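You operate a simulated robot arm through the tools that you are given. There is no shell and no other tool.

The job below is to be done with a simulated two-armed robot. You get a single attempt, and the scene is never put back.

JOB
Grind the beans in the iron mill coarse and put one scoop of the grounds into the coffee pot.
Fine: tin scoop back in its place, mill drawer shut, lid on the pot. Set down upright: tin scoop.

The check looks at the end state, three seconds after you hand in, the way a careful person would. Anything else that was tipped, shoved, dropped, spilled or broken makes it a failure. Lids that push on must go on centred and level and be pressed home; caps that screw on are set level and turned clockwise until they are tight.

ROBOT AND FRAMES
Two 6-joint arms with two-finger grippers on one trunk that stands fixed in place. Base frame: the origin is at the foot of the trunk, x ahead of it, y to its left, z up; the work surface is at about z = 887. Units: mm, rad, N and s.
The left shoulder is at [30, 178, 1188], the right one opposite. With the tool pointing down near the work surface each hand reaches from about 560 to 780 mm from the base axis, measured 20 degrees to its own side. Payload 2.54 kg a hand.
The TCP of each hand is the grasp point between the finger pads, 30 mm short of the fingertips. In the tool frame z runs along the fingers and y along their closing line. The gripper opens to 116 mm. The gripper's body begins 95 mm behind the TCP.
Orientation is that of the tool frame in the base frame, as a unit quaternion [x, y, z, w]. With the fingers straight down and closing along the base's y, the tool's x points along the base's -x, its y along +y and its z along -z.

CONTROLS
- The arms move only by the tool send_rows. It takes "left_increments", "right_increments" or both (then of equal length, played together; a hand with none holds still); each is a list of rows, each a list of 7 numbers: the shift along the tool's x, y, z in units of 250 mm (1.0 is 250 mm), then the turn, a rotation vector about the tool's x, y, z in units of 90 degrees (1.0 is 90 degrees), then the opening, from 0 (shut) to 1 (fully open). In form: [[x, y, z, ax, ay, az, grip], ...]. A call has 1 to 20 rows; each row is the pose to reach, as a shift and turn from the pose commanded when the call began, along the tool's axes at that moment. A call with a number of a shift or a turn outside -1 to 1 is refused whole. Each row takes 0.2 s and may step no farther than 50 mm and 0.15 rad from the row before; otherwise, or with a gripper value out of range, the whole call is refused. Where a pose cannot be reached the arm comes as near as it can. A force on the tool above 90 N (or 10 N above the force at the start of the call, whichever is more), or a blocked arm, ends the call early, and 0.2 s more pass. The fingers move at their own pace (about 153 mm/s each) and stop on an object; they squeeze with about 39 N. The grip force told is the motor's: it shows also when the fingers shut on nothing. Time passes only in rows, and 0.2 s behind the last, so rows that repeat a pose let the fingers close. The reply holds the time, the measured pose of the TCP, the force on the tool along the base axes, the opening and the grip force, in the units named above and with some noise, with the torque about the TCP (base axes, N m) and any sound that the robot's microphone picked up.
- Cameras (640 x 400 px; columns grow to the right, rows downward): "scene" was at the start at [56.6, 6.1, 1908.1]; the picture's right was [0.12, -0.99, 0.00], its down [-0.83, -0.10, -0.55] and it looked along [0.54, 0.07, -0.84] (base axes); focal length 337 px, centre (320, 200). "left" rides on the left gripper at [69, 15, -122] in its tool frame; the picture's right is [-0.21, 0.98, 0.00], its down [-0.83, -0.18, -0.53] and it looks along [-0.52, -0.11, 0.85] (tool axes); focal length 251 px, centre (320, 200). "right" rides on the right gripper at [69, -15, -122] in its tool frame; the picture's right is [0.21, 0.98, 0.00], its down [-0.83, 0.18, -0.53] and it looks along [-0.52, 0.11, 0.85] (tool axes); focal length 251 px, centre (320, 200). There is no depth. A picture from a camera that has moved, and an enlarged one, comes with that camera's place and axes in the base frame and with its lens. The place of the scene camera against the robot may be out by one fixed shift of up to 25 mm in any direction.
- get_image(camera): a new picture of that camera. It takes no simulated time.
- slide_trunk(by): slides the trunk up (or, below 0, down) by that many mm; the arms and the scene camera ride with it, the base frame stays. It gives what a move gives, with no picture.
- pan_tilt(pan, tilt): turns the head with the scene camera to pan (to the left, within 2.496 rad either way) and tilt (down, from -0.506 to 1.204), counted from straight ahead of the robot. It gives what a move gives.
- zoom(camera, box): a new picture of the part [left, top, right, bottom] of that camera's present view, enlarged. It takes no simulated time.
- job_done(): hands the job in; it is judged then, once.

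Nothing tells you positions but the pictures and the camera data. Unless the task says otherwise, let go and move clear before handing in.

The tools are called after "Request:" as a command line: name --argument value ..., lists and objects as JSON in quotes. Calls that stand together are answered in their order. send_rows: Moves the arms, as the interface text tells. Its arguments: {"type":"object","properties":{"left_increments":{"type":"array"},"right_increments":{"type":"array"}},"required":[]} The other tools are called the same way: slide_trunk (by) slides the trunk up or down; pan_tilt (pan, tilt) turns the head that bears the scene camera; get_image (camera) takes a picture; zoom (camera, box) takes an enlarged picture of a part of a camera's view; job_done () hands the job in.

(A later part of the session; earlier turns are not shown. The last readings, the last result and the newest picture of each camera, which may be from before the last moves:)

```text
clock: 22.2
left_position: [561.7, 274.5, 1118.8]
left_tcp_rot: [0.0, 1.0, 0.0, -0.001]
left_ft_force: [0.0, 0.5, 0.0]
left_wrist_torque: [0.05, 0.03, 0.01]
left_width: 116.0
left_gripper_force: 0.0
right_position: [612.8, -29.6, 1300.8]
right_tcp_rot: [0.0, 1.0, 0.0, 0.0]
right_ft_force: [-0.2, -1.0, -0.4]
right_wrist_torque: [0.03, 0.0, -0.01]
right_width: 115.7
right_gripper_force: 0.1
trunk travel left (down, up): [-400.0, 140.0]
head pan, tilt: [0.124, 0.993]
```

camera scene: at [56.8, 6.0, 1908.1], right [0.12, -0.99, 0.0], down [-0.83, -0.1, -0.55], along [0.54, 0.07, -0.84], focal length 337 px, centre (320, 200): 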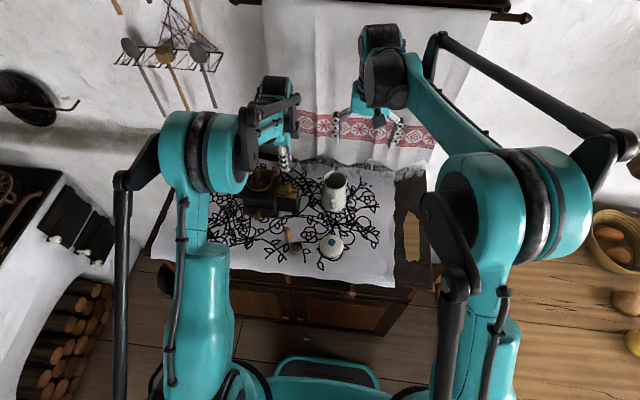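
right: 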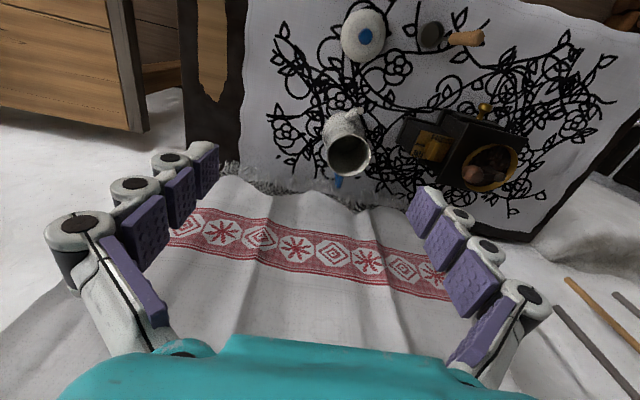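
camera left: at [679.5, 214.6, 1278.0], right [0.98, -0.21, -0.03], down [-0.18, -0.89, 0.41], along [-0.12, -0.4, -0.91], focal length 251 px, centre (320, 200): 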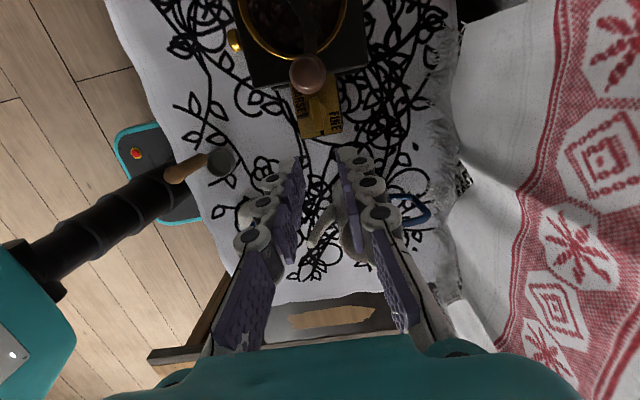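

Request:
send_rows --left_increments '[[0, 0, 0.03, 0, -0.089, 0, 1.0], [0, 0, 0.06, 0, -0.178, 0, 1.0], [0, 0, 0.09, 0, -0.267, 0, 1.0], [0, 0, 0.12, 0, -0.356, 0, 1.0], [0, 0, 0.14, 0, -0.444, 0, 1.0], [0, 0, 0.14, 0, -0.444, 0, 1.0]]'

Request:
get_image --camera "left"

```text
clock: 23.6
left_position: [582.6, 280.1, 1111.6]
left_tcp_rot: [0.0, 0.94, 0.0, 0.341]
left_ft_force: [-0.2, -0.3, 0.7]
left_wrist_torque: [0.0, 0.01, -0.02]
left_width: 115.9
left_gripper_force: 0.1
left hand out of reach, approached as far as the arm can: row 5, 6
right_position: [610.8, -29.0, 1301.5]
right_tcp_rot: [0.0, 1.0, 0.0, 0.0]
right_ft_force: [-0.8, -0.2, -0.2]
right_wrist_torque: [0.01, 0.01, 0.01]
right_width: 116.0
right_gripper_force: 0.1
trunk travel left (down, up): [-400.0, 140.0]
head pan, tilt: [0.124, 0.993]
```

```text
taken
camera left: at [452.0, 294.5, 1162.3], right [0.16, 0.98, 0.14], down [0.29, -0.18, 0.94], along [0.94, -0.11, -0.31], focal length 251 px, centre (320, 200)
```

left: 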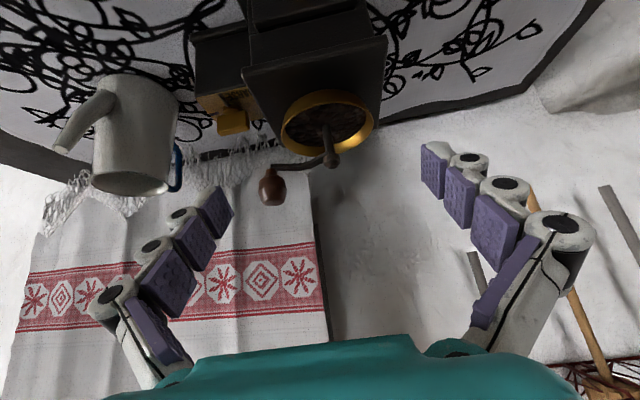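

Request:
zoom --camera "left" --box '[230, 80, 390, 220]'

Request:
zoom --camera "left" --box '[50, 60, 200, 200]'

```text
2.86 times, centred on (310, 150) of left
camera zoom: at [452.0, 294.5, 1162.3], right [0.16, 0.98, 0.14], down [0.29, -0.18, 0.94], along [0.94, -0.11, -0.31], focal length 718 px, centre (349, 343)
```

zoom: 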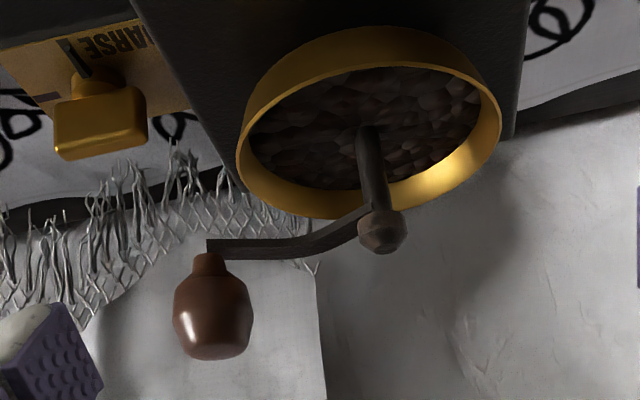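

```text
2.86 times, centred on (125, 130) of left
camera zoom: at [452.0, 294.5, 1162.3], right [0.16, 0.98, 0.14], down [0.29, -0.18, 0.94], along [0.94, -0.11, -0.31], focal length 718 px, centre (877, 400)
```

zoom: 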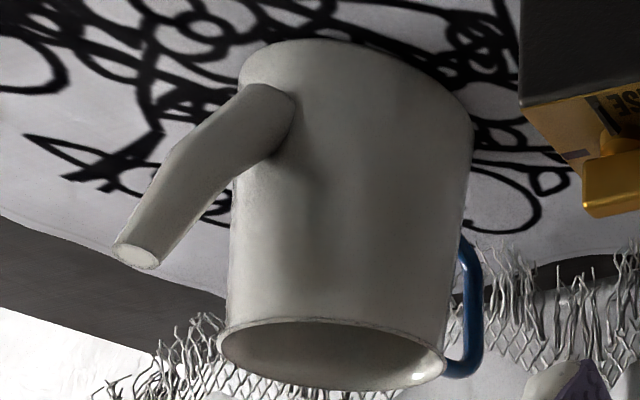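

From the side I can see that the crank arm's top is at z≈1051 and the wooden knob sits above it from about 1058 to 1087. I'll bring the hand level again and raise it, then raise the trunk to gain reach for the crank circle.

Request:
send_rows --left_increments '[[-0.03, 0, -0.037, 0, 0.089, 0, 1.0], [-0.06, 0, -0.074, 0, 0.178, 0, 1.0], [-0.09, 0, -0.11, 0, 0.267, 0, 1.0], [-0.12, 0, -0.147, 0, 0.356, 0, 1.0], [-0.154, 0, -0.184, 0, 0.444, 0, 0.5], [-0.154, 0, -0.184, 0, 0.444, 0, 0.5]]'

Request:
slide_trunk --by 100

```text
clock: 25.0
left_position: [585.3, 281.5, 1175.4]
left_tcp_rot: [0.001, 1.0, 0.0, -0.001]
left_ft_force: [1.3, 0.6, -0.5]
left_wrist_torque: [-0.02, -0.01, 0.02]
left_width: 58.1
left_gripper_force: 0.1
right_position: [610.8, -28.2, 1301.6]
right_tcp_rot: [0.0, 1.0, 0.0, -0.001]
right_ft_force: [0.4, -0.3, 0.1]
right_wrist_torque: [0.03, -0.04, -0.02]
right_width: 116.0
right_gripper_force: 0.1
trunk travel left (down, up): [-400.0, 140.0]
head pan, tilt: [0.124, 0.993]
```

```text
clock: 26.3
left_position: [586.0, 280.9, 1274.0]
left_tcp_rot: [0.0, 1.0, 0.0, 0.0]
left_ft_force: [0.9, 0.4, 0.0]
left_wrist_torque: [0.03, 0.0, -0.03]
left_width: 58.0
left_gripper_force: 0.0
right_position: [611.6, -28.8, 1400.7]
right_tcp_rot: [0.0, 1.0, -0.001, 0.0]
right_ft_force: [-0.5, -0.7, 0.2]
right_wrist_torque: [-0.01, 0.02, -0.01]
right_width: 116.2
right_gripper_force: 0.0
trunk travel left (down, up): [-500.0, 40.0]
head pan, tilt: [0.124, 0.993]
```

Request:
send_rows --left_increments '[[-0.08, -0.054, 0.124, 0, 0, 0, 0.5], [-0.16, -0.108, 0.248, 0, 0, 0, 0.5], [-0.24, -0.161, 0.372, 0, 0, 0, 0.5], [-0.3216, -0.215, 0.495, 0, 0, 0, 0.5], [-0.3216, -0.215, 0.495, 0, 0, 0, 0.5]]'

Request:
get_image --camera "left"

Request:
get_image --camera "scene"

```text
clock: 27.5
left_position: [664.0, 230.3, 1149.7]
left_tcp_rot: [0.0, 1.0, 0.0, 0.001]
left_ft_force: [0.2, -0.1, 0.7]
left_wrist_torque: [0.01, -0.03, 0.03]
left_width: 58.1
left_gripper_force: 0.1
right_position: [610.7, -29.0, 1400.8]
right_tcp_rot: [0.001, 1.0, 0.0, 0.0]
right_ft_force: [-0.2, -0.1, 0.3]
right_wrist_torque: [-0.03, -0.04, -0.01]
right_width: 116.0
right_gripper_force: 0.1
trunk travel left (down, up): [-500.0, 40.0]
head pan, tilt: [0.124, 0.993]
```

```text
taken
camera left: at [595.5, 244.2, 1273.6], right [0.21, 0.98, 0.0], down [0.83, -0.18, 0.53], along [0.52, -0.11, -0.85], focal length 251 px, centre (320, 200)
```

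left: 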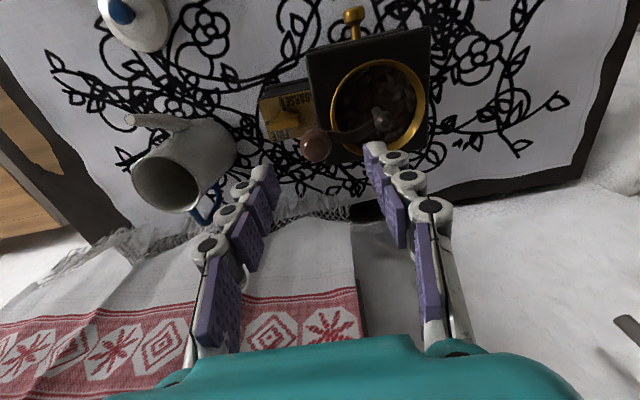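

```text
taken
camera scene: at [55.2, 6.3, 2008.1], right [0.12, -0.99, 0.0], down [-0.83, -0.1, -0.55], along [0.54, 0.07, -0.84], focal length 337 px, centre (320, 200)
```

scene: 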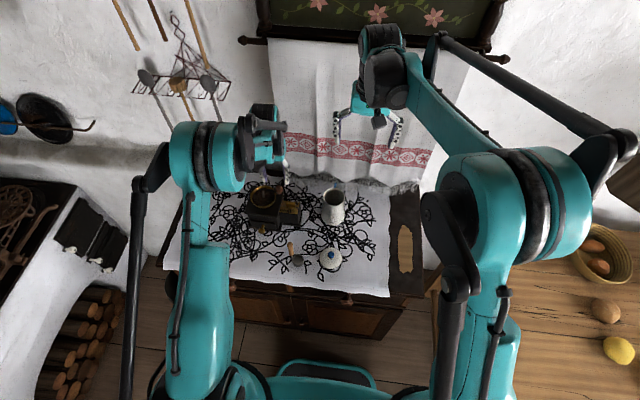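

Request:
zoom --camera "left" --box '[280, 90, 420, 190]'

```text
4.00 times, centred on (350, 140) of left
camera zoom: at [595.5, 244.2, 1273.6], right [0.21, 0.98, 0.0], down [0.83, -0.18, 0.53], along [0.52, -0.11, -0.85], focal length 1006 px, centre (200, 440)
```

zoom: 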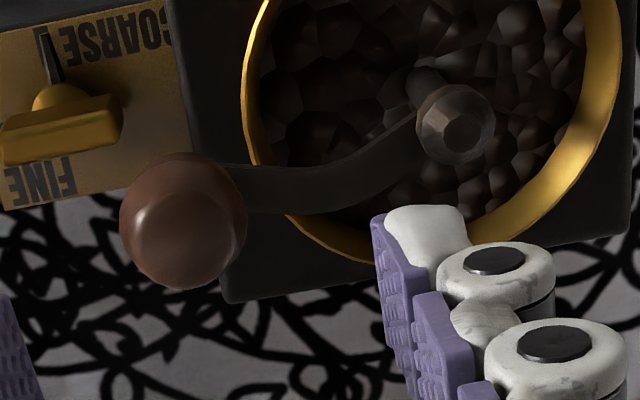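

The crank knob is about 3 mm to the right of the hand axis. I'll correct, descend so the fingertips sit just above the crank arm, and close on the knob.

Request:
send_rows --left_increments '[[-0.0016, -0.0124, 0, 0, 0, 0, 0.36], [-0.0016, -0.0124, 0.1, 0, 0, 0, 0.36], [-0.0016, -0.0124, 0.18, 0, 0, 0, 0.36], [-0.0016, -0.0124, 0.248, 0, 0, 0, 0.36], [-0.0016, -0.0124, 0.248, 0, 0, 0, 0.36]]'

Request:
zoom --camera "left" --box '[240, 100, 400, 240]'

Request:
zoom --camera "right" --box '[390, 70, 530, 190]'

```text
clock: 28.7
left_position: [665.4, 224.3, 1088.6]
left_tcp_rot: [0.0, 1.0, 0.0, 0.0]
left_ft_force: [-0.7, -0.4, 0.2]
left_wrist_torque: [0.04, 0.0, -0.01]
left_width: 41.8
left_gripper_force: 0.1
right_position: [611.2, -27.6, 1401.1]
right_tcp_rot: [0.0, 1.0, 0.0, 0.001]
right_ft_force: [-0.1, -0.4, 0.0]
right_wrist_torque: [0.04, 0.0, -0.01]
right_width: 115.9
right_gripper_force: 0.0
trunk travel left (down, up): [-500.0, 40.0]
head pan, tilt: [0.124, 0.993]
```

```text
2.86 times, centred on (320, 170) of left
camera zoom: at [596.3, 238.5, 1211.7], right [0.21, 0.98, 0.0], down [0.83, -0.18, 0.53], along [0.52, -0.11, -0.85], focal length 718 px, centre (320, 286)
```

zoom: 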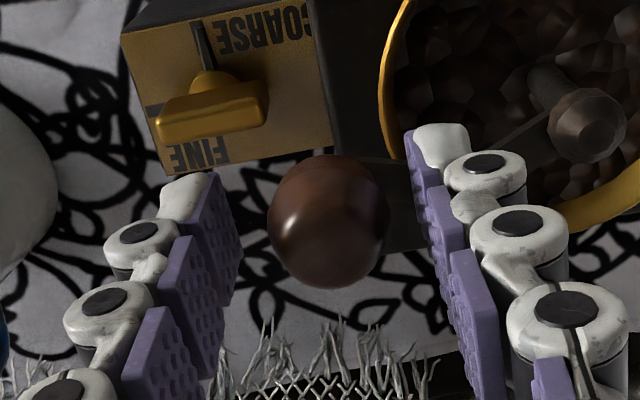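

```text
3.33 times, centred on (460, 130) of right
camera zoom: at [543.5, -43.0, 1523.1], right [-0.21, 0.98, 0.0], down [0.83, 0.18, 0.53], along [0.52, 0.11, -0.85], focal length 838 px, centre (-147, 433)
```

zoom: 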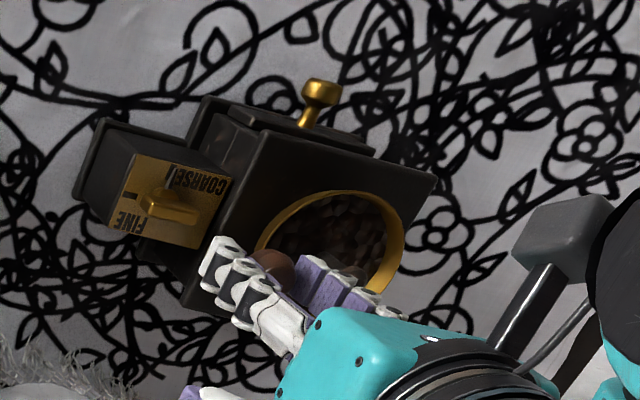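

The knob is between the fingers. I'll nudge 1.5 mm and close.

Request:
send_rows --left_increments '[[0, 0.006, 0, 0, 0, 0, 0.3], [0, 0.006, 0, 0, 0, 0, 0.15], [0, 0.006, 0, 0, 0, 0, 0.0], [0, 0.006, 0, 0, 0, 0, 0.0], [0, 0.006, 0, 0, 0, 0, 0.0]]'

Request:
zoom --camera "left" --box '[240, 100, 400, 240]'

```text
clock: 29.9
left_position: [665.8, 225.7, 1089.2]
left_tcp_rot: [0.0, 1.0, 0.0, 0.0]
left_ft_force: [0.8, 1.0, 0.0]
left_wrist_torque: [0.03, 0.02, -0.03]
left_width: 24.6
left_gripper_force: 38.8
right_position: [611.7, -27.3, 1400.2]
right_tcp_rot: [-0.001, 1.0, 0.0, 0.0]
right_ft_force: [-0.9, 0.2, -0.6]
right_wrist_torque: [-0.02, 0.01, 0.0]
right_width: 115.9
right_gripper_force: 0.0
trunk travel left (down, up): [-500.0, 40.0]
head pan, tilt: [0.124, 0.993]
```

```text
2.86 times, centred on (320, 170) of left
camera zoom: at [596.9, 240.3, 1211.9], right [0.21, 0.98, 0.0], down [0.83, -0.18, 0.53], along [0.52, -0.11, -0.85], focal length 718 px, centre (320, 286)
```

zoom: 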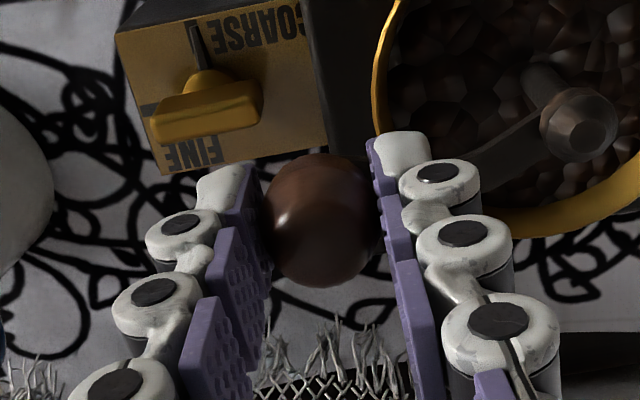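

The knob is gripped at 24.6 mm. The hub should be about 60 mm to the +y side. I'll try a 30° clockwise stroke and watch the force and the sound.

Request:
send_rows --left_increments '[[0.0419, 0.0014, 0, 0, 0, 0, 0.0], [0.0828, 0.0102, 0, 0, 0, 0, 0.0], [0.1217, 0.026, 0, 0, 0, 0, 0.0]]'

Request:
zoom --camera "left" --box '[240, 80, 420, 240]'

Request:
zoom --camera "scene" --box '[200, 160, 340, 250]'

```text
clock: 30.7
left_position: [636.0, 232.6, 1087.8]
left_tcp_rot: [0.001, 1.0, 0.0, 0.0]
left_ft_force: [4.6, 6.9, 0.2]
left_wrist_torque: [0.35, -0.66, -0.01]
left_width: 24.7
left_gripper_force: 39.1
right_position: [613.6, -25.6, 1400.2]
right_tcp_rot: [0.0, 1.0, -0.001, 0.0]
right_ft_force: [0.3, 0.0, -0.2]
right_wrist_torque: [-0.02, -0.03, -0.01]
right_width: 115.6
right_gripper_force: 0.0
trunk travel left (down, up): [-500.0, 40.0]
head pan, tilt: [0.124, 0.993]
```

```text
2.50 times, centred on (330, 160) of left
camera zoom: at [567.0, 246.8, 1211.8], right [0.21, 0.98, 0.0], down [0.83, -0.18, 0.53], along [0.52, -0.11, -0.85], focal length 629 px, centre (295, 300)
```

zoom: 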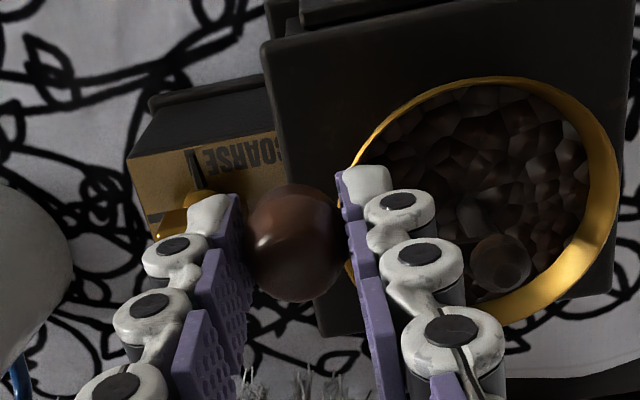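

```text
4.44 times, centred on (270, 205) of scene
camera zoom: at [57.8, 8.0, 2008.0], right [0.12, -0.99, 0.0], down [-0.83, -0.1, -0.55], along [0.54, 0.07, -0.84], focal length 1497 px, centre (542, 178)
```

zoom: 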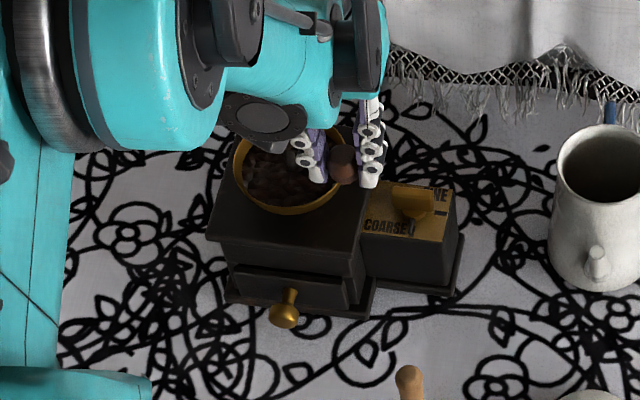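

The crank turns easily with only a few newtons. I'll carry on clockwise in a part turn and check the reach and forces.

Request:
send_rows --left_increments '[[0.0666, 0.0504, 0, 0, 0, 0, 0], [0.112, 0.1205, 0, 0, 0, 0, 0], [0.1306, 0.2018, 0, 0, 0, 0, 0], [0.1203, 0.2847, 0, 0, 0, 0, 0], [0.0822, 0.359, 0, 0, 0, 0, 0], [0.0211, 0.4158, 0, 0, 0, 0, 0]]'

Request:
get_image --camera "left"

Request:
zoom --camera "scene" --box '[200, 160, 340, 250]'

```text
clock: 32.1
left_position: [633.8, 339.3, 1089.1]
left_tcp_rot: [-0.002, 1.0, 0.0, 0.0]
left_ft_force: [-5.1, 7.6, -0.2]
left_wrist_torque: [0.09, -0.44, 0.0]
left_width: 24.6
left_gripper_force: 39.0
right_position: [612.6, -25.2, 1400.5]
right_tcp_rot: [-0.001, 1.0, -0.001, 0.0]
right_ft_force: [0.7, 0.5, 1.4]
right_wrist_torque: [-0.01, -0.02, 0.03]
right_width: 116.1
right_gripper_force: 0.0
trunk travel left (down, up): [-500.0, 40.0]
head pan, tilt: [0.124, 0.993]
```

```text
taken
camera left: at [565.5, 353.5, 1212.5], right [0.21, 0.98, 0.0], down [0.83, -0.18, 0.53], along [0.52, -0.11, -0.85], focal length 251 px, centre (320, 200)
```

left: 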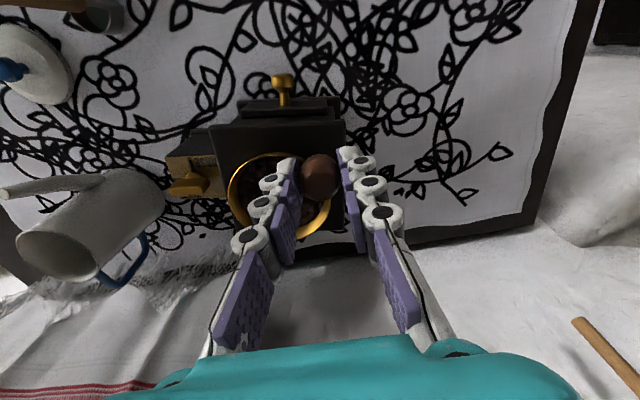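

```text
4.44 times, centred on (270, 205) of scene
camera zoom: at [57.3, 8.8, 2008.2], right [0.12, -0.99, 0.0], down [-0.83, -0.1, -0.55], along [0.54, 0.07, -0.84], focal length 1497 px, centre (542, 178)
```

zoom: 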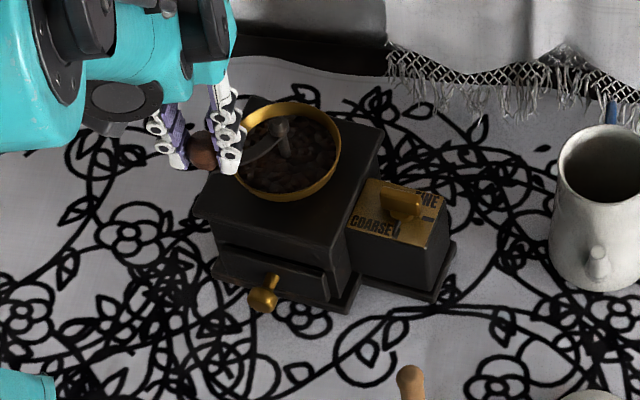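

The mill itself has yawed a little on the cloth while I cranked, so it will have to be held. I'll stop here and measure how far it moved.

Request:
zoom --camera "right" --box '[390, 60, 550, 180]'

Request:
zoom --camera "left" --box '[150, 60, 370, 220]'

Request:
zoom --camera "scene" --box '[230, 170, 310, 230]'

```text
3.33 times, centred on (470, 120) of right
camera zoom: at [544.2, -40.7, 1523.0], right [-0.22, 0.98, 0.0], down [0.83, 0.18, 0.53], along [0.52, 0.11, -0.85], focal length 838 px, centre (-180, 467)
```

zoom: 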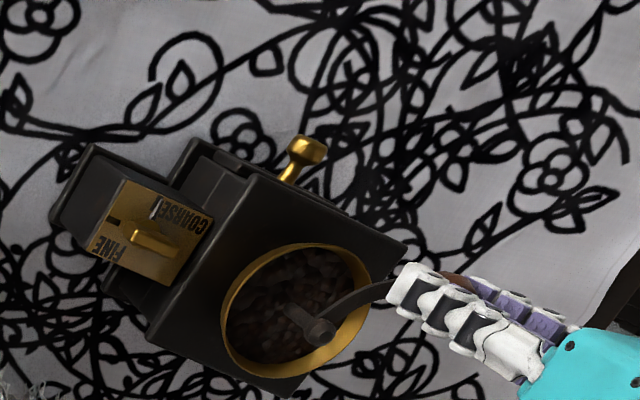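

```text
2.50 times, centred on (260, 140) of left
camera zoom: at [565.5, 353.5, 1212.5], right [0.21, 0.98, 0.0], down [0.83, -0.18, 0.53], along [0.52, -0.11, -0.85], focal length 629 px, centre (470, 350)
```

zoom: 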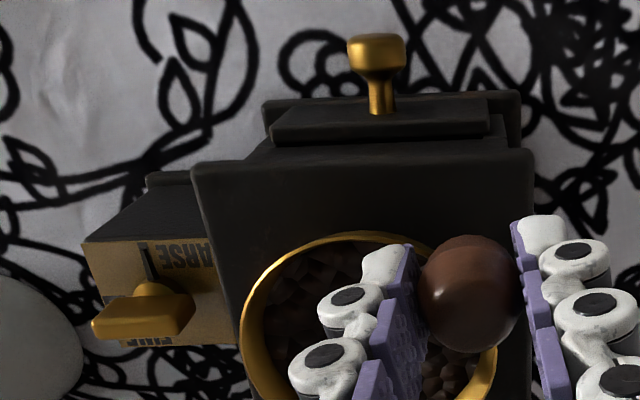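

```text
6.67 times, centred on (270, 200) of scene
camera zoom: at [57.3, 8.8, 2008.2], right [0.12, -0.99, 0.0], down [-0.83, -0.1, -0.55], along [0.54, 0.07, -0.84], focal length 2246 px, centre (653, 200)
```

zoom: 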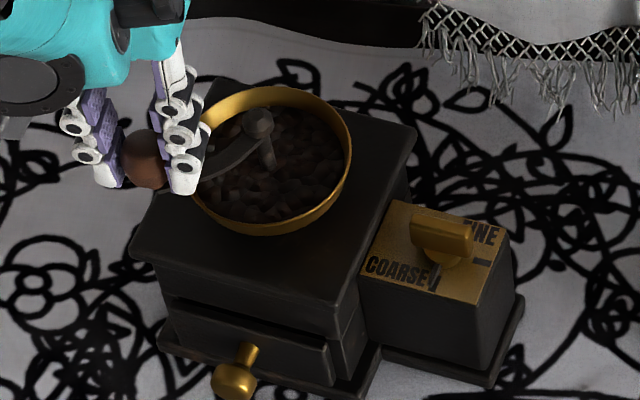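

The mill yawed about 9.6° clockwise and slid roughly 8–10 mm. I'll let go of the crank, put the mill back with the right hand gripping its side box, and keep holding it while I grind.

Request:
send_rows --left_increments '[[0, 0, 0, 0, 0, 0, 0.2], [0, 0, 0, 0, 0, 0, 0.4], [0, 0, 0, 0, 0, 0, 0.4], [0, 0, -0.15, 0, 0, 0, 0.4], [0, 0, -0.3, 0, 0, 0, 0.4], [0, 0.1, -0.45, 0, 0, 0, 0.4], [0.1, 0.2, -0.6, 0, 0, 0, 0.4], [0.2, 0.3, -0.6, 0, 0, 0, 0.4], [0.2, 0.3, -0.6, 0, 0, 0, 0.4]]'

Request:
get_image --camera "scene"

Request:
zoom --camera "right" --box '[370, 50, 550, 180]'

Request:
get_image --camera "left"

```text
refused: row 7 steps farther than a row can; nothing moved
```

```text
taken
camera scene: at [57.3, 8.8, 2008.2], right [0.12, -0.99, 0.0], down [-0.83, -0.1, -0.55], along [0.54, 0.07, -0.84], focal length 337 px, centre (320, 200)
```

scene: 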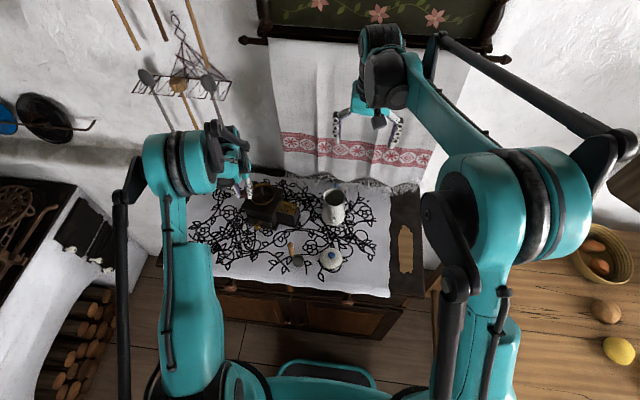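

```text
3.08 times, centred on (460, 115) of right
camera zoom: at [544.2, -40.7, 1523.0], right [-0.22, 0.98, 0.0], down [0.83, 0.18, 0.53], along [0.52, 0.11, -0.85], focal length 774 px, centre (-111, 462)
```

zoom: 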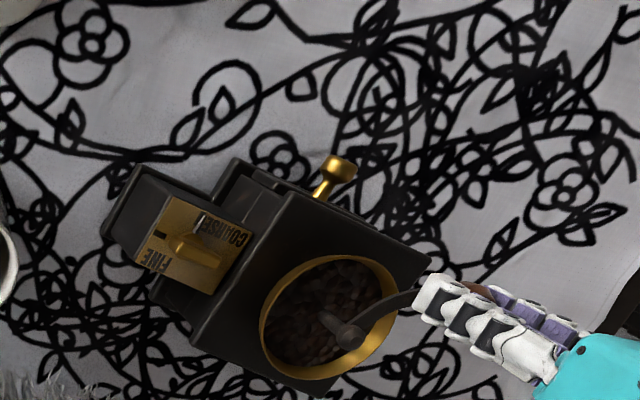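

```text
taken
camera left: at [565.5, 353.5, 1212.5], right [0.21, 0.98, 0.0], down [0.83, -0.18, 0.53], along [0.52, -0.11, -0.85], focal length 251 px, centre (320, 200)
```

left: 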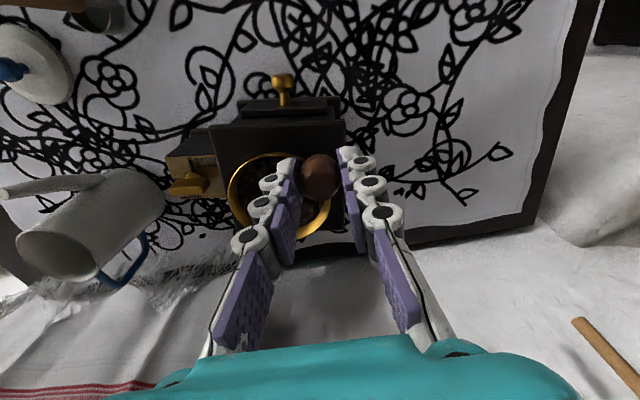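

Request:
send_rows --left_increments '[[0, 0, 0, 0, 0, 0, 0.2], [0, 0, 0, 0, 0, 0, 0.4], [0, 0, 0, 0, 0, 0, 0.4], [0, 0, -0.15, 0, 0, 0, 0.4], [0, 0, -0.3, 0, 0, 0, 0.4], [0, 0.08, -0.42, 0, 0, 0, 0.4], [0.08, 0.16, -0.54, 0, 0, 0, 0.4], [0.16, 0.24, -0.6, 0, 0, 0, 0.4], [0.2, 0.3, -0.6, 0, 0, 0, 0.4], [0.2, 0.3, -0.6, 0, 0, 0, 0.4]]'

Request:
get_image --camera "scene"

Request:
zoom --camera "right" --box '[370, 50, 550, 180]'

Request:
get_image --camera "left"

```text
clock: 34.3
left_position: [580.4, 411.8, 1237.9]
left_tcp_rot: [0.0, 1.0, 0.0, 0.001]
left_ft_force: [0.0, 0.1, -0.5]
left_wrist_torque: [0.02, -0.02, 0.01]
left_width: 46.4
left_gripper_force: 0.1
right_position: [610.8, -28.5, 1401.0]
right_tcp_rot: [0.0, 1.0, 0.0, 0.0]
right_ft_force: [-0.9, 0.9, -0.1]
right_wrist_torque: [0.01, -0.03, 0.0]
right_width: 116.0
right_gripper_force: 0.1
trunk travel left (down, up): [-500.0, 40.0]
head pan, tilt: [0.124, 0.993]
```

```text
taken
camera scene: at [56.3, 5.1, 2008.1], right [0.12, -0.99, 0.0], down [-0.83, -0.1, -0.55], along [0.54, 0.07, -0.84], focal length 337 px, centre (320, 200)
```

scene: 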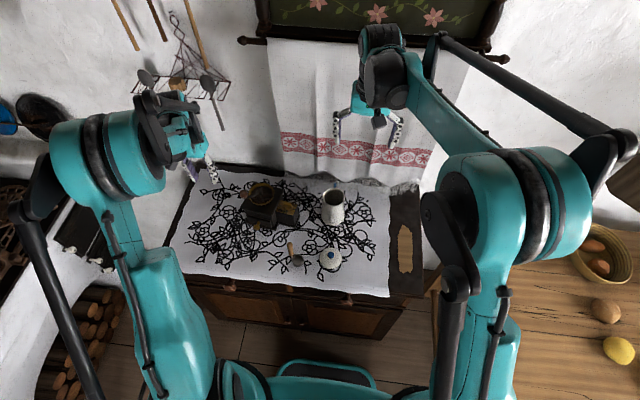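

```text
3.08 times, centred on (460, 115) of right
camera zoom: at [543.4, -43.8, 1523.1], right [-0.21, 0.98, 0.0], down [0.83, 0.18, 0.53], along [0.52, 0.11, -0.85], focal length 774 px, centre (-111, 462)
```

zoom: 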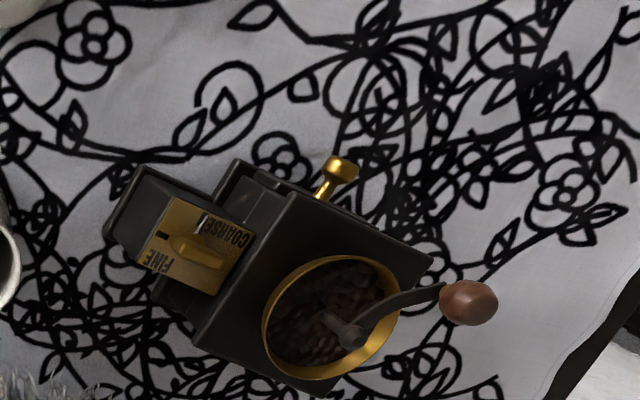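

```text
taken
camera left: at [511.4, 425.5, 1361.8], right [0.21, 0.98, 0.0], down [0.83, -0.18, 0.53], along [0.52, -0.11, -0.85], focal length 251 px, centre (320, 200)
```

left: 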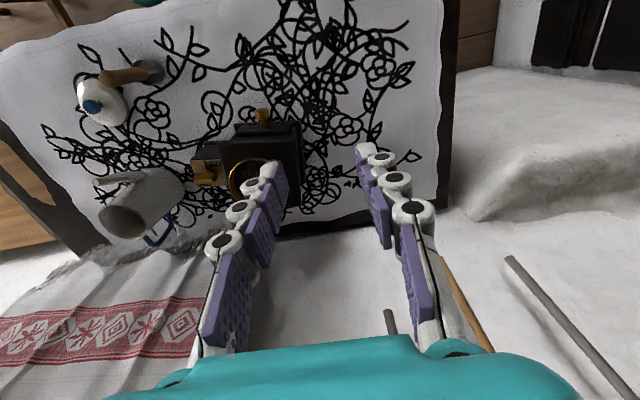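

After release, the mill is rotated about -8.5° and shifted by about (+9.5, +6.6). I'll lower the trunk by 50 so the right hand can reach, and roll that hand so its fingers close along the side box's width.

Request:
slide_trunk --by -50

Request:
send_rows --right_increments '[[-0.0036, 0.0352, 0.0404, 0, 0, -0.0906, 0.7], [-0.0072, 0.0704, 0.0808, 0, 0, -0.1811, 0.7], [-0.0108, 0.1056, 0.1212, 0, 0, -0.2717, 0.7], [-0.0144, 0.1408, 0.1616, 0, 0, -0.3622, 0.7], [-0.018, 0.176, 0.202, 0, 0, -0.4528, 0.7], [-0.0216, 0.2112, 0.2424, 0, 0, -0.5433, 0.7], [-0.0252, 0.2464, 0.2828, 0, 0, -0.6339, 0.7], [-0.0288, 0.2816, 0.3232, 0, 0, -0.7244, 0.7], [-0.0324, 0.3168, 0.3636, 0, 0, -0.815, 0.7], [-0.036, 0.352, 0.404, 0, 0, -0.9056, 0.7], [-0.036, 0.352, 0.404, 0, 0, -0.9056, 0.7]]'

Request:
get_image --camera "right"

Request:
get_image --camera "scene"

```text
clock: 35.2
left_position: [580.7, 412.4, 1188.4]
left_tcp_rot: [0.0, 1.0, 0.0, 0.0]
left_ft_force: [0.5, 0.8, 0.4]
left_wrist_torque: [-0.01, -0.02, 0.04]
left_width: 46.3
left_gripper_force: 0.1
right_position: [612.5, -27.7, 1351.6]
right_tcp_rot: [0.0, 1.0, 0.0, 0.0]
right_ft_force: [0.3, 0.5, 0.5]
right_wrist_torque: [-0.02, 0.01, -0.01]
right_width: 116.0
right_gripper_force: 0.1
trunk travel left (down, up): [-450.0, 90.0]
head pan, tilt: [0.124, 0.993]
```

```text
clock: 37.6
left_position: [579.9, 411.9, 1187.5]
left_tcp_rot: [0.0, 1.0, 0.0, 0.0]
left_ft_force: [-0.5, 0.0, 1.4]
left_wrist_torque: [0.0, -0.04, -0.02]
left_width: 46.5
left_gripper_force: 0.1
right_position: [620.2, 61.0, 1249.5]
right_tcp_rot: [-0.653, 0.757, 0.0, 0.0]
right_ft_force: [0.5, -0.5, -0.7]
right_wrist_torque: [0.01, 0.02, -0.01]
right_width: 81.1
right_gripper_force: 0.0
trunk travel left (down, up): [-450.0, 90.0]
head pan, tilt: [0.124, 0.993]
```

```text
taken
camera right: at [626.6, -9.4, 1373.0], right [-1.0, -0.07, 0.0], down [-0.06, 0.84, 0.53], along [-0.04, 0.53, -0.85], focal length 251 px, centre (320, 200)
```

right: 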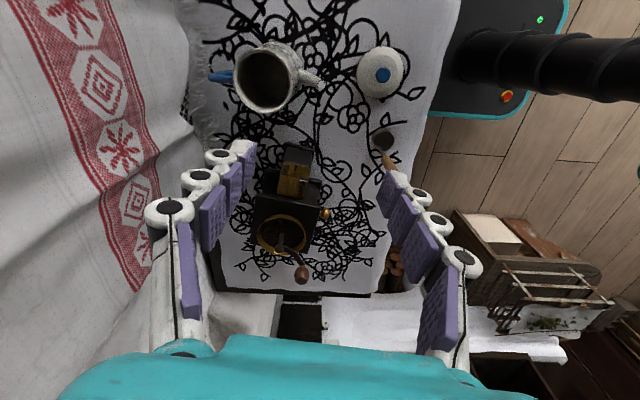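

```text
taken
camera scene: at [56.5, 5.8, 1958.1], right [0.12, -0.99, 0.0], down [-0.83, -0.1, -0.55], along [0.54, 0.07, -0.84], focal length 337 px, centre (320, 200)
```

scene: 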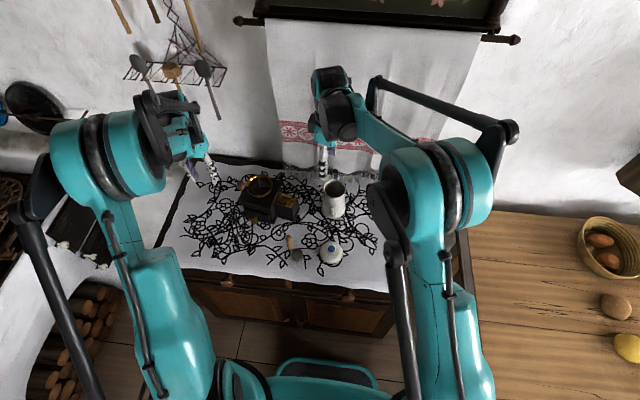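

Request:
zoom --camera "right" --box '[230, 130, 350, 280]'

Request:
zoom --camera "right" --box '[200, 30, 430, 170]'

```text
2.67 times, centred on (290, 205) of right
camera zoom: at [626.6, -9.4, 1373.0], right [-1.0, -0.07, 0.0], down [-0.06, 0.84, 0.53], along [-0.04, 0.53, -0.85], focal length 670 px, centre (400, 187)
```

zoom: 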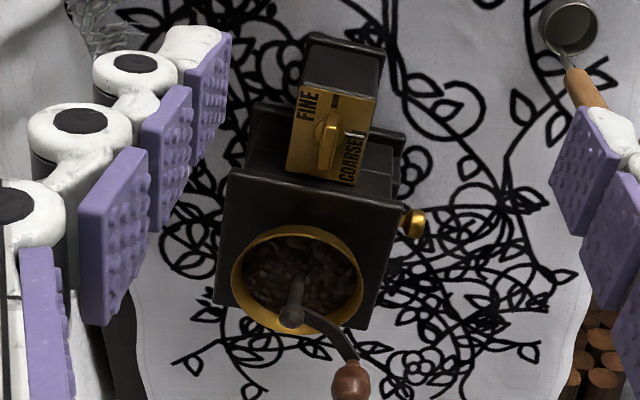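

```text
2.78 times, centred on (315, 100) of right
camera zoom: at [626.6, -9.4, 1373.0], right [-1.0, -0.07, 0.0], down [-0.06, 0.84, 0.53], along [-0.04, 0.53, -0.85], focal length 700 px, centre (334, 478)
```

zoom: 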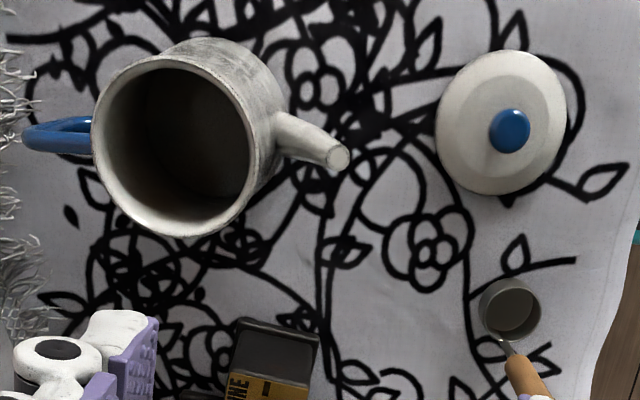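

The side box's grip spot is about (658, 200). I'll lean the right hand 28° and bring it to a pre-grip pose above the box.

Request:
send_rows --right_increments '[[-0.0614, -0.011, 0.1365, 0, -0.0778, 0, 0.7], [-0.1229, -0.0221, 0.2731, 0, -0.1556, 0, 0.7], [-0.1843, -0.0331, 0.4096, 0, -0.2333, 0, 0.7], [-0.2457, -0.0441, 0.5461, 0, -0.311, 0, 0.7], [-0.3072, -0.0552, 0.6827, 0, -0.311, 0, 0.7], [-0.3686, -0.0662, 0.8192, 0, -0.311, 0, 0.7], [-0.3686, -0.0662, 0.8192, 0, -0.311, 0, 0.7]]'

Request:
get_image --camera "right"

Request:
zoom --camera "scene" --box '[220, 150, 380, 250]'

```text
clock: 39.2
left_position: [579.5, 411.0, 1188.6]
left_tcp_rot: [0.0, 1.0, 0.001, 0.001]
left_ft_force: [-1.0, -0.3, -0.4]
left_wrist_torque: [-0.02, -0.05, 0.03]
left_width: 46.3
left_gripper_force: 0.0
right_position: [650.1, 148.9, 1045.7]
right_tcp_rot: [-0.633, 0.735, 0.157, 0.183]
right_ft_force: [0.5, -0.6, 0.8]
right_wrist_torque: [0.03, 0.02, -0.03]
right_width: 81.2
right_gripper_force: 0.0
trunk travel left (down, up): [-450.0, 90.0]
head pan, tilt: [0.124, 0.993]
```

```text
taken
camera right: at [649.0, 30.2, 1121.6], right [-0.99, -0.04, -0.1], down [-0.11, 0.5, 0.86], along [0.01, 0.86, -0.5], focal length 251 px, centre (320, 200)
```

right: 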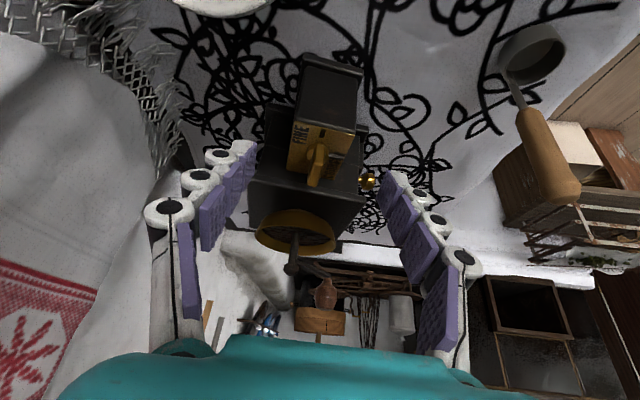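

```text
4.00 times, centred on (300, 200) of scene
camera zoom: at [56.0, 5.5, 1958.1], right [0.12, -0.99, 0.0], down [-0.83, -0.1, -0.55], along [0.54, 0.07, -0.84], focal length 1348 px, centre (400, 200)
```

zoom: 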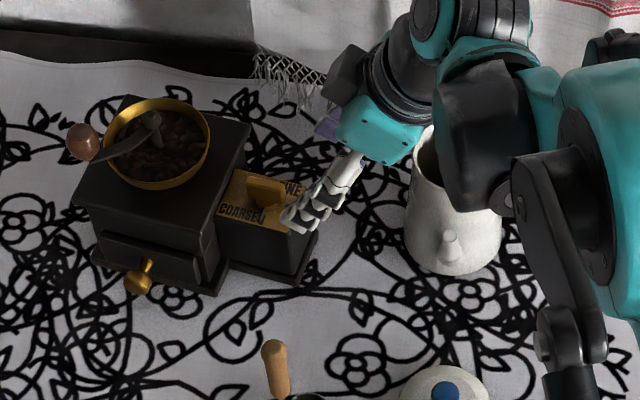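

Request:
zoom --camera "right" --box '[250, 40, 390, 200]'

```text
2.50 times, centred on (320, 120) of right
camera zoom: at [649.0, 30.2, 1121.6], right [-0.99, -0.04, -0.1], down [-0.11, 0.5, 0.86], along [0.01, 0.86, -0.5], focal length 629 px, centre (320, 400)
```

zoom: 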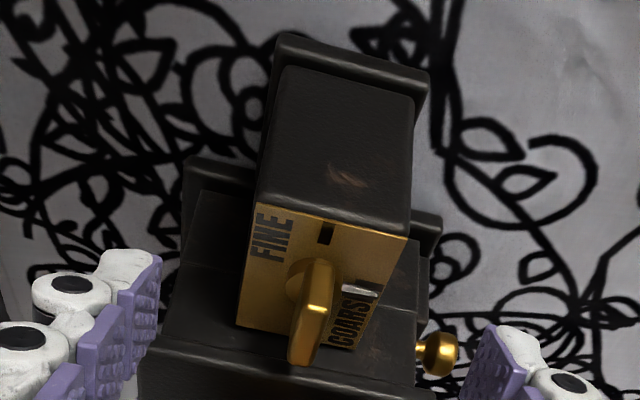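

The alignment looks good. I'll advance 110 mm along the tool axis around the side box, then close.

Request:
send_rows --right_increments '[[0, 0, 0.12, 0, 0, 0, 0.7], [0, 0, 0.24, 0, 0, 0, 0.7], [0, 0, 0.35, 0, 0, 0, 0.7], [0, 0, 0.44, 0, 0, 0, 0.7], [0, 0, 0.44, 0, 0, 0, 0.7]]'

Request:
get_image --camera "right"

Request:
zoom --camera "scene" --box '[220, 150, 380, 250]'

Request:
get_image --camera "left"

```text
clock: 40.5
left_position: [580.7, 411.0, 1188.1]
left_tcp_rot: [0.001, 1.0, 0.0, 0.001]
left_ft_force: [0.2, -0.2, -0.4]
left_wrist_torque: [-0.01, 0.02, 0.0]
left_width: 46.4
left_gripper_force: 0.1
right_position: [648.0, 193.6, 966.6]
right_tcp_rot: [-0.634, 0.735, 0.158, 0.182]
right_ft_force: [-0.6, 1.1, -0.2]
right_wrist_torque: [-0.01, 0.01, 0.0]
right_width: 81.0
right_gripper_force: 0.1
right hand out of reach, approached as far as the arm can: row 3, 4, 5
trunk travel left (down, up): [-450.0, 90.0]
head pan, tilt: [0.124, 0.993]
```

```text
taken
camera right: at [645.1, 74.7, 1042.5], right [-0.99, -0.04, -0.1], down [-0.11, 0.5, 0.86], along [0.01, 0.86, -0.5], focal length 251 px, centre (320, 200)
```

right: 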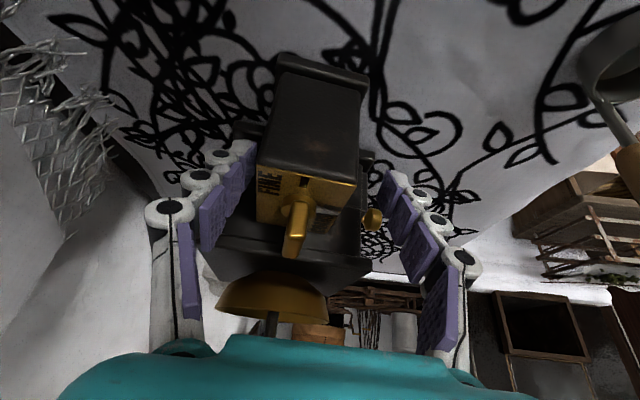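

```text
4.00 times, centred on (300, 200) of scene
camera zoom: at [57.2, 6.0, 1958.1], right [0.12, -0.99, 0.0], down [-0.83, -0.1, -0.55], along [0.54, 0.07, -0.84], focal length 1348 px, centre (400, 200)
```

zoom: 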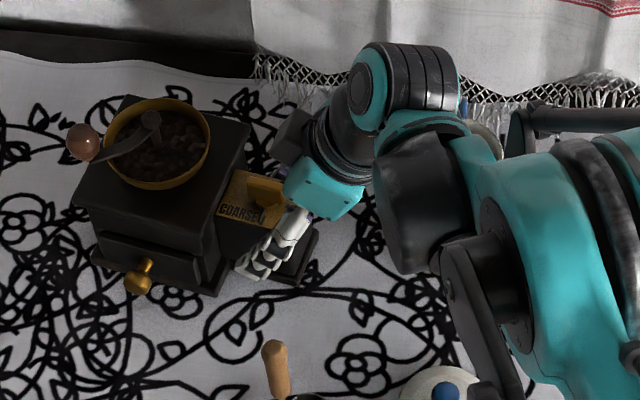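

```text
taken
camera left: at [512.1, 426.0, 1311.2], right [0.21, 0.98, 0.0], down [0.83, -0.18, 0.53], along [0.52, -0.11, -0.85], focal length 251 px, centre (320, 200)
```

left: 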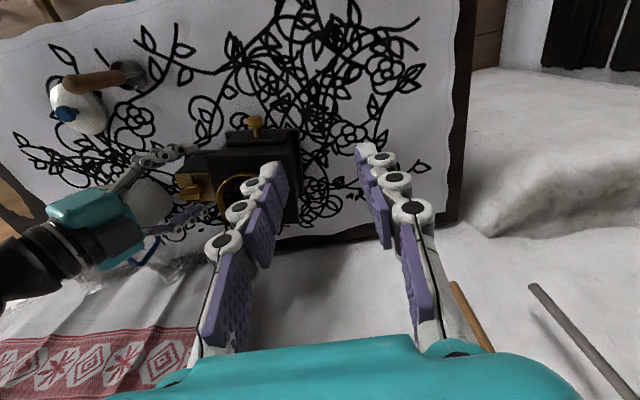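

The right arm stopped about 20 mm short, at its reach limit. I'll check the clearance to the pot before trying a different lean.

Request:
zoom --camera "left" --box '[0, 90, 280, 300]'

Request:
get_image --camera "scene"

```text
1.90 times, centred on (140, 195) of left
camera zoom: at [512.1, 426.0, 1311.2], right [0.21, 0.98, 0.0], down [0.83, -0.18, 0.53], along [0.52, -0.11, -0.85], focal length 479 px, centre (663, 210)
```

zoom: 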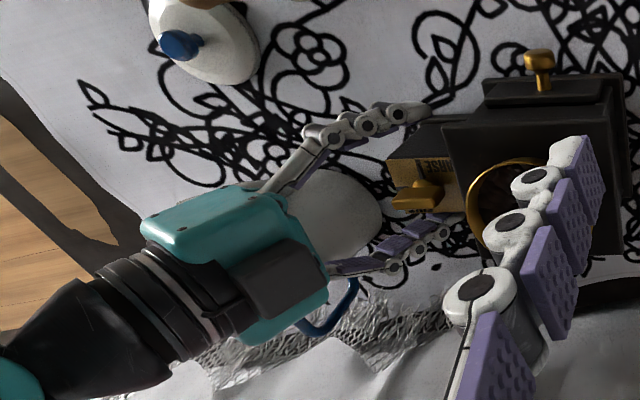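

```text
taken
camera scene: at [57.2, 6.0, 1958.1], right [0.12, -0.99, 0.0], down [-0.83, -0.1, -0.55], along [0.54, 0.07, -0.84], focal length 337 px, centre (320, 200)
```

scene: 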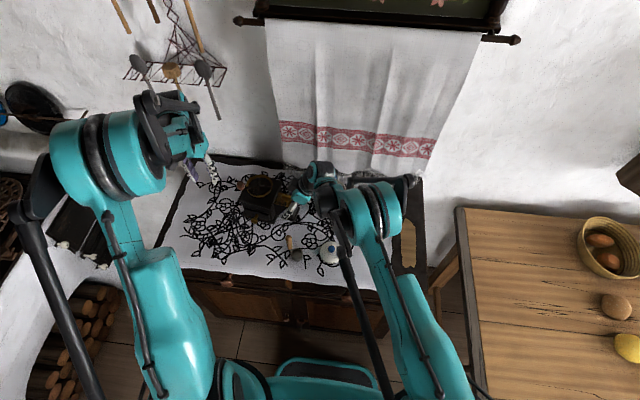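

The wrist is above the pot, so leaning further would be risky. I'll back the right hand off and raise both hands, then lower the trunk so the right arm has more reach at this height.

Request:
send_rows --right_increments '[[0, 0, -0.15, 0, 0, 0, 0.7], [0, 0, -0.3, 0, 0, 0, 0.7], [-0.03, 0, -0.45, 0, 0, 0, 0.7], [-0.07, 0, -0.6, 0, 0, 0, 0.7], [-0.1126, 0, -0.732, 0, 0, 0, 0.7], [-0.1126, 0, -0.732, 0, 0, 0, 0.7]]' --left_increments '[[0, 0, -0.08, 0, 0, 0, 0.4], [0, 0, -0.16, 0, 0, 0, 0.4], [0, 0, -0.24, 0, 0, 0, 0.4], [0, 0, -0.32, 0, 0, 0, 0.4], [0, 0, -0.4, 0, 0, 0, 0.4], [0, 0, -0.4, 0, 0, 0, 0.4]]'

Request:
slide_trunk --by -100

Request:
get_image --camera "right"

Request:
get_image --camera "left"

```text
clock: 41.9
left_position: [580.3, 412.9, 1288.0]
left_tcp_rot: [0.0, 1.0, -0.001, 0.001]
left_ft_force: [0.0, 0.4, 0.2]
left_wrist_torque: [-0.01, 0.02, 0.02]
left_width: 46.4
left_gripper_force: 0.1
right_position: [636.6, 131.4, 1144.8]
right_tcp_rot: [-0.634, 0.735, 0.159, 0.182]
right_ft_force: [0.2, -0.3, -0.4]
right_wrist_torque: [0.02, 0.01, -0.03]
right_width: 81.1
right_gripper_force: 0.1
trunk travel left (down, up): [-450.0, 90.0]
head pan, tilt: [0.124, 0.993]
```

```text
clock: 43.2
left_position: [579.5, 412.2, 1188.7]
left_tcp_rot: [-0.001, 1.0, 0.0, 0.0]
left_ft_force: [0.3, 0.0, 0.2]
left_wrist_torque: [0.03, 0.01, 0.01]
left_width: 46.5
left_gripper_force: 0.0
right_position: [636.2, 132.2, 1047.2]
right_tcp_rot: [-0.634, 0.735, 0.159, 0.183]
right_ft_force: [-0.7, 1.0, 0.0]
right_wrist_torque: [0.04, -0.03, -0.01]
right_width: 81.3
right_gripper_force: 0.1
trunk travel left (down, up): [-350.0, 190.0]
head pan, tilt: [0.124, 0.993]
```

```text
taken
camera right: at [634.2, 13.2, 1121.7], right [-0.99, -0.04, -0.1], down [-0.11, 0.5, 0.86], along [0.01, 0.86, -0.5], focal length 251 px, centre (320, 200)
```

right: 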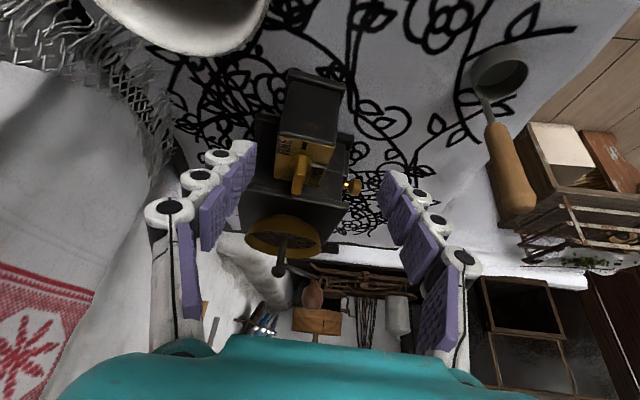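

```text
taken
camera left: at [510.3, 426.2, 1311.7], right [0.21, 0.98, 0.0], down [0.83, -0.18, 0.53], along [0.52, -0.11, -0.85], focal length 251 px, centre (320, 200)
```

left: 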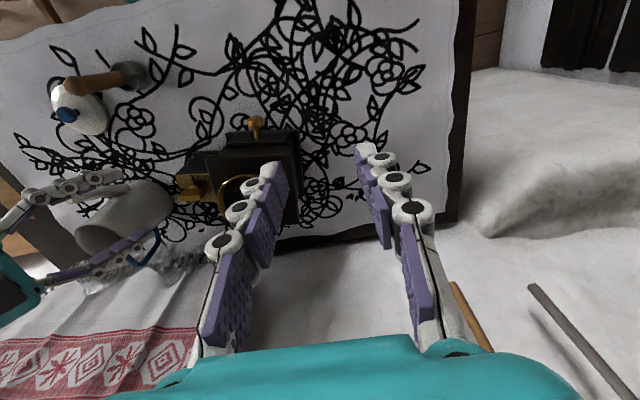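

Request:
send_rows --right_increments '[[-0.038, -0.0488, 0.0233, 0, 0, 0, 0.7], [-0.038, -0.0488, 0.1233, 0, 0, 0, 0.7], [-0.038, -0.0488, 0.2233, 0, 0, 0, 0.7], [-0.038, -0.0488, 0.3233, 0, 0, 0, 0.7], [-0.038, -0.0488, 0.4233, 0, 0, 0, 0.7], [-0.038, -0.0488, 0.4233, 0, 0, 0, 0.7]]'

Request:
zoom --camera "right" --box '[180, 50, 460, 260]'

Request:
zoom --camera "left" --box '[0, 90, 280, 300]'

```text
clock: 44.6
left_position: [579.8, 411.1, 1187.3]
left_tcp_rot: [0.0, 1.0, 0.0, 0.001]
left_ft_force: [-1.1, 0.0, -0.4]
left_wrist_torque: [-0.02, 0.01, 0.02]
left_width: 46.2
left_gripper_force: 0.1
right_position: [656.5, 186.1, 959.2]
right_tcp_rot: [-0.634, 0.735, 0.158, 0.183]
right_ft_force: [-0.6, -0.1, -0.1]
right_wrist_torque: [0.0, 0.02, -0.01]
right_width: 81.0
right_gripper_force: 0.1
trunk travel left (down, up): [-350.0, 190.0]
head pan, tilt: [0.124, 0.993]
```

```text
1.90 times, centred on (320, 155) of right
camera zoom: at [654.2, 67.1, 1034.1], right [-0.99, -0.04, -0.1], down [-0.11, 0.5, 0.86], along [0.01, 0.86, -0.5], focal length 479 px, centre (320, 286)
```

zoom: 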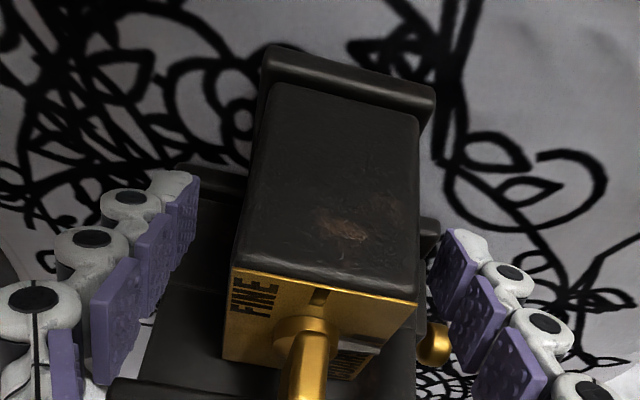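

```text
1.90 times, centred on (140, 195) of left
camera zoom: at [510.5, 426.0, 1311.6], right [0.21, 0.98, 0.0], down [0.83, -0.18, 0.53], along [0.52, -0.11, -0.85], focal length 479 px, centre (663, 210)
```

zoom: 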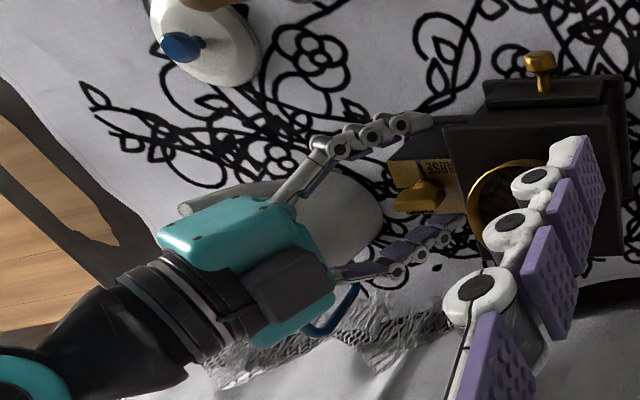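

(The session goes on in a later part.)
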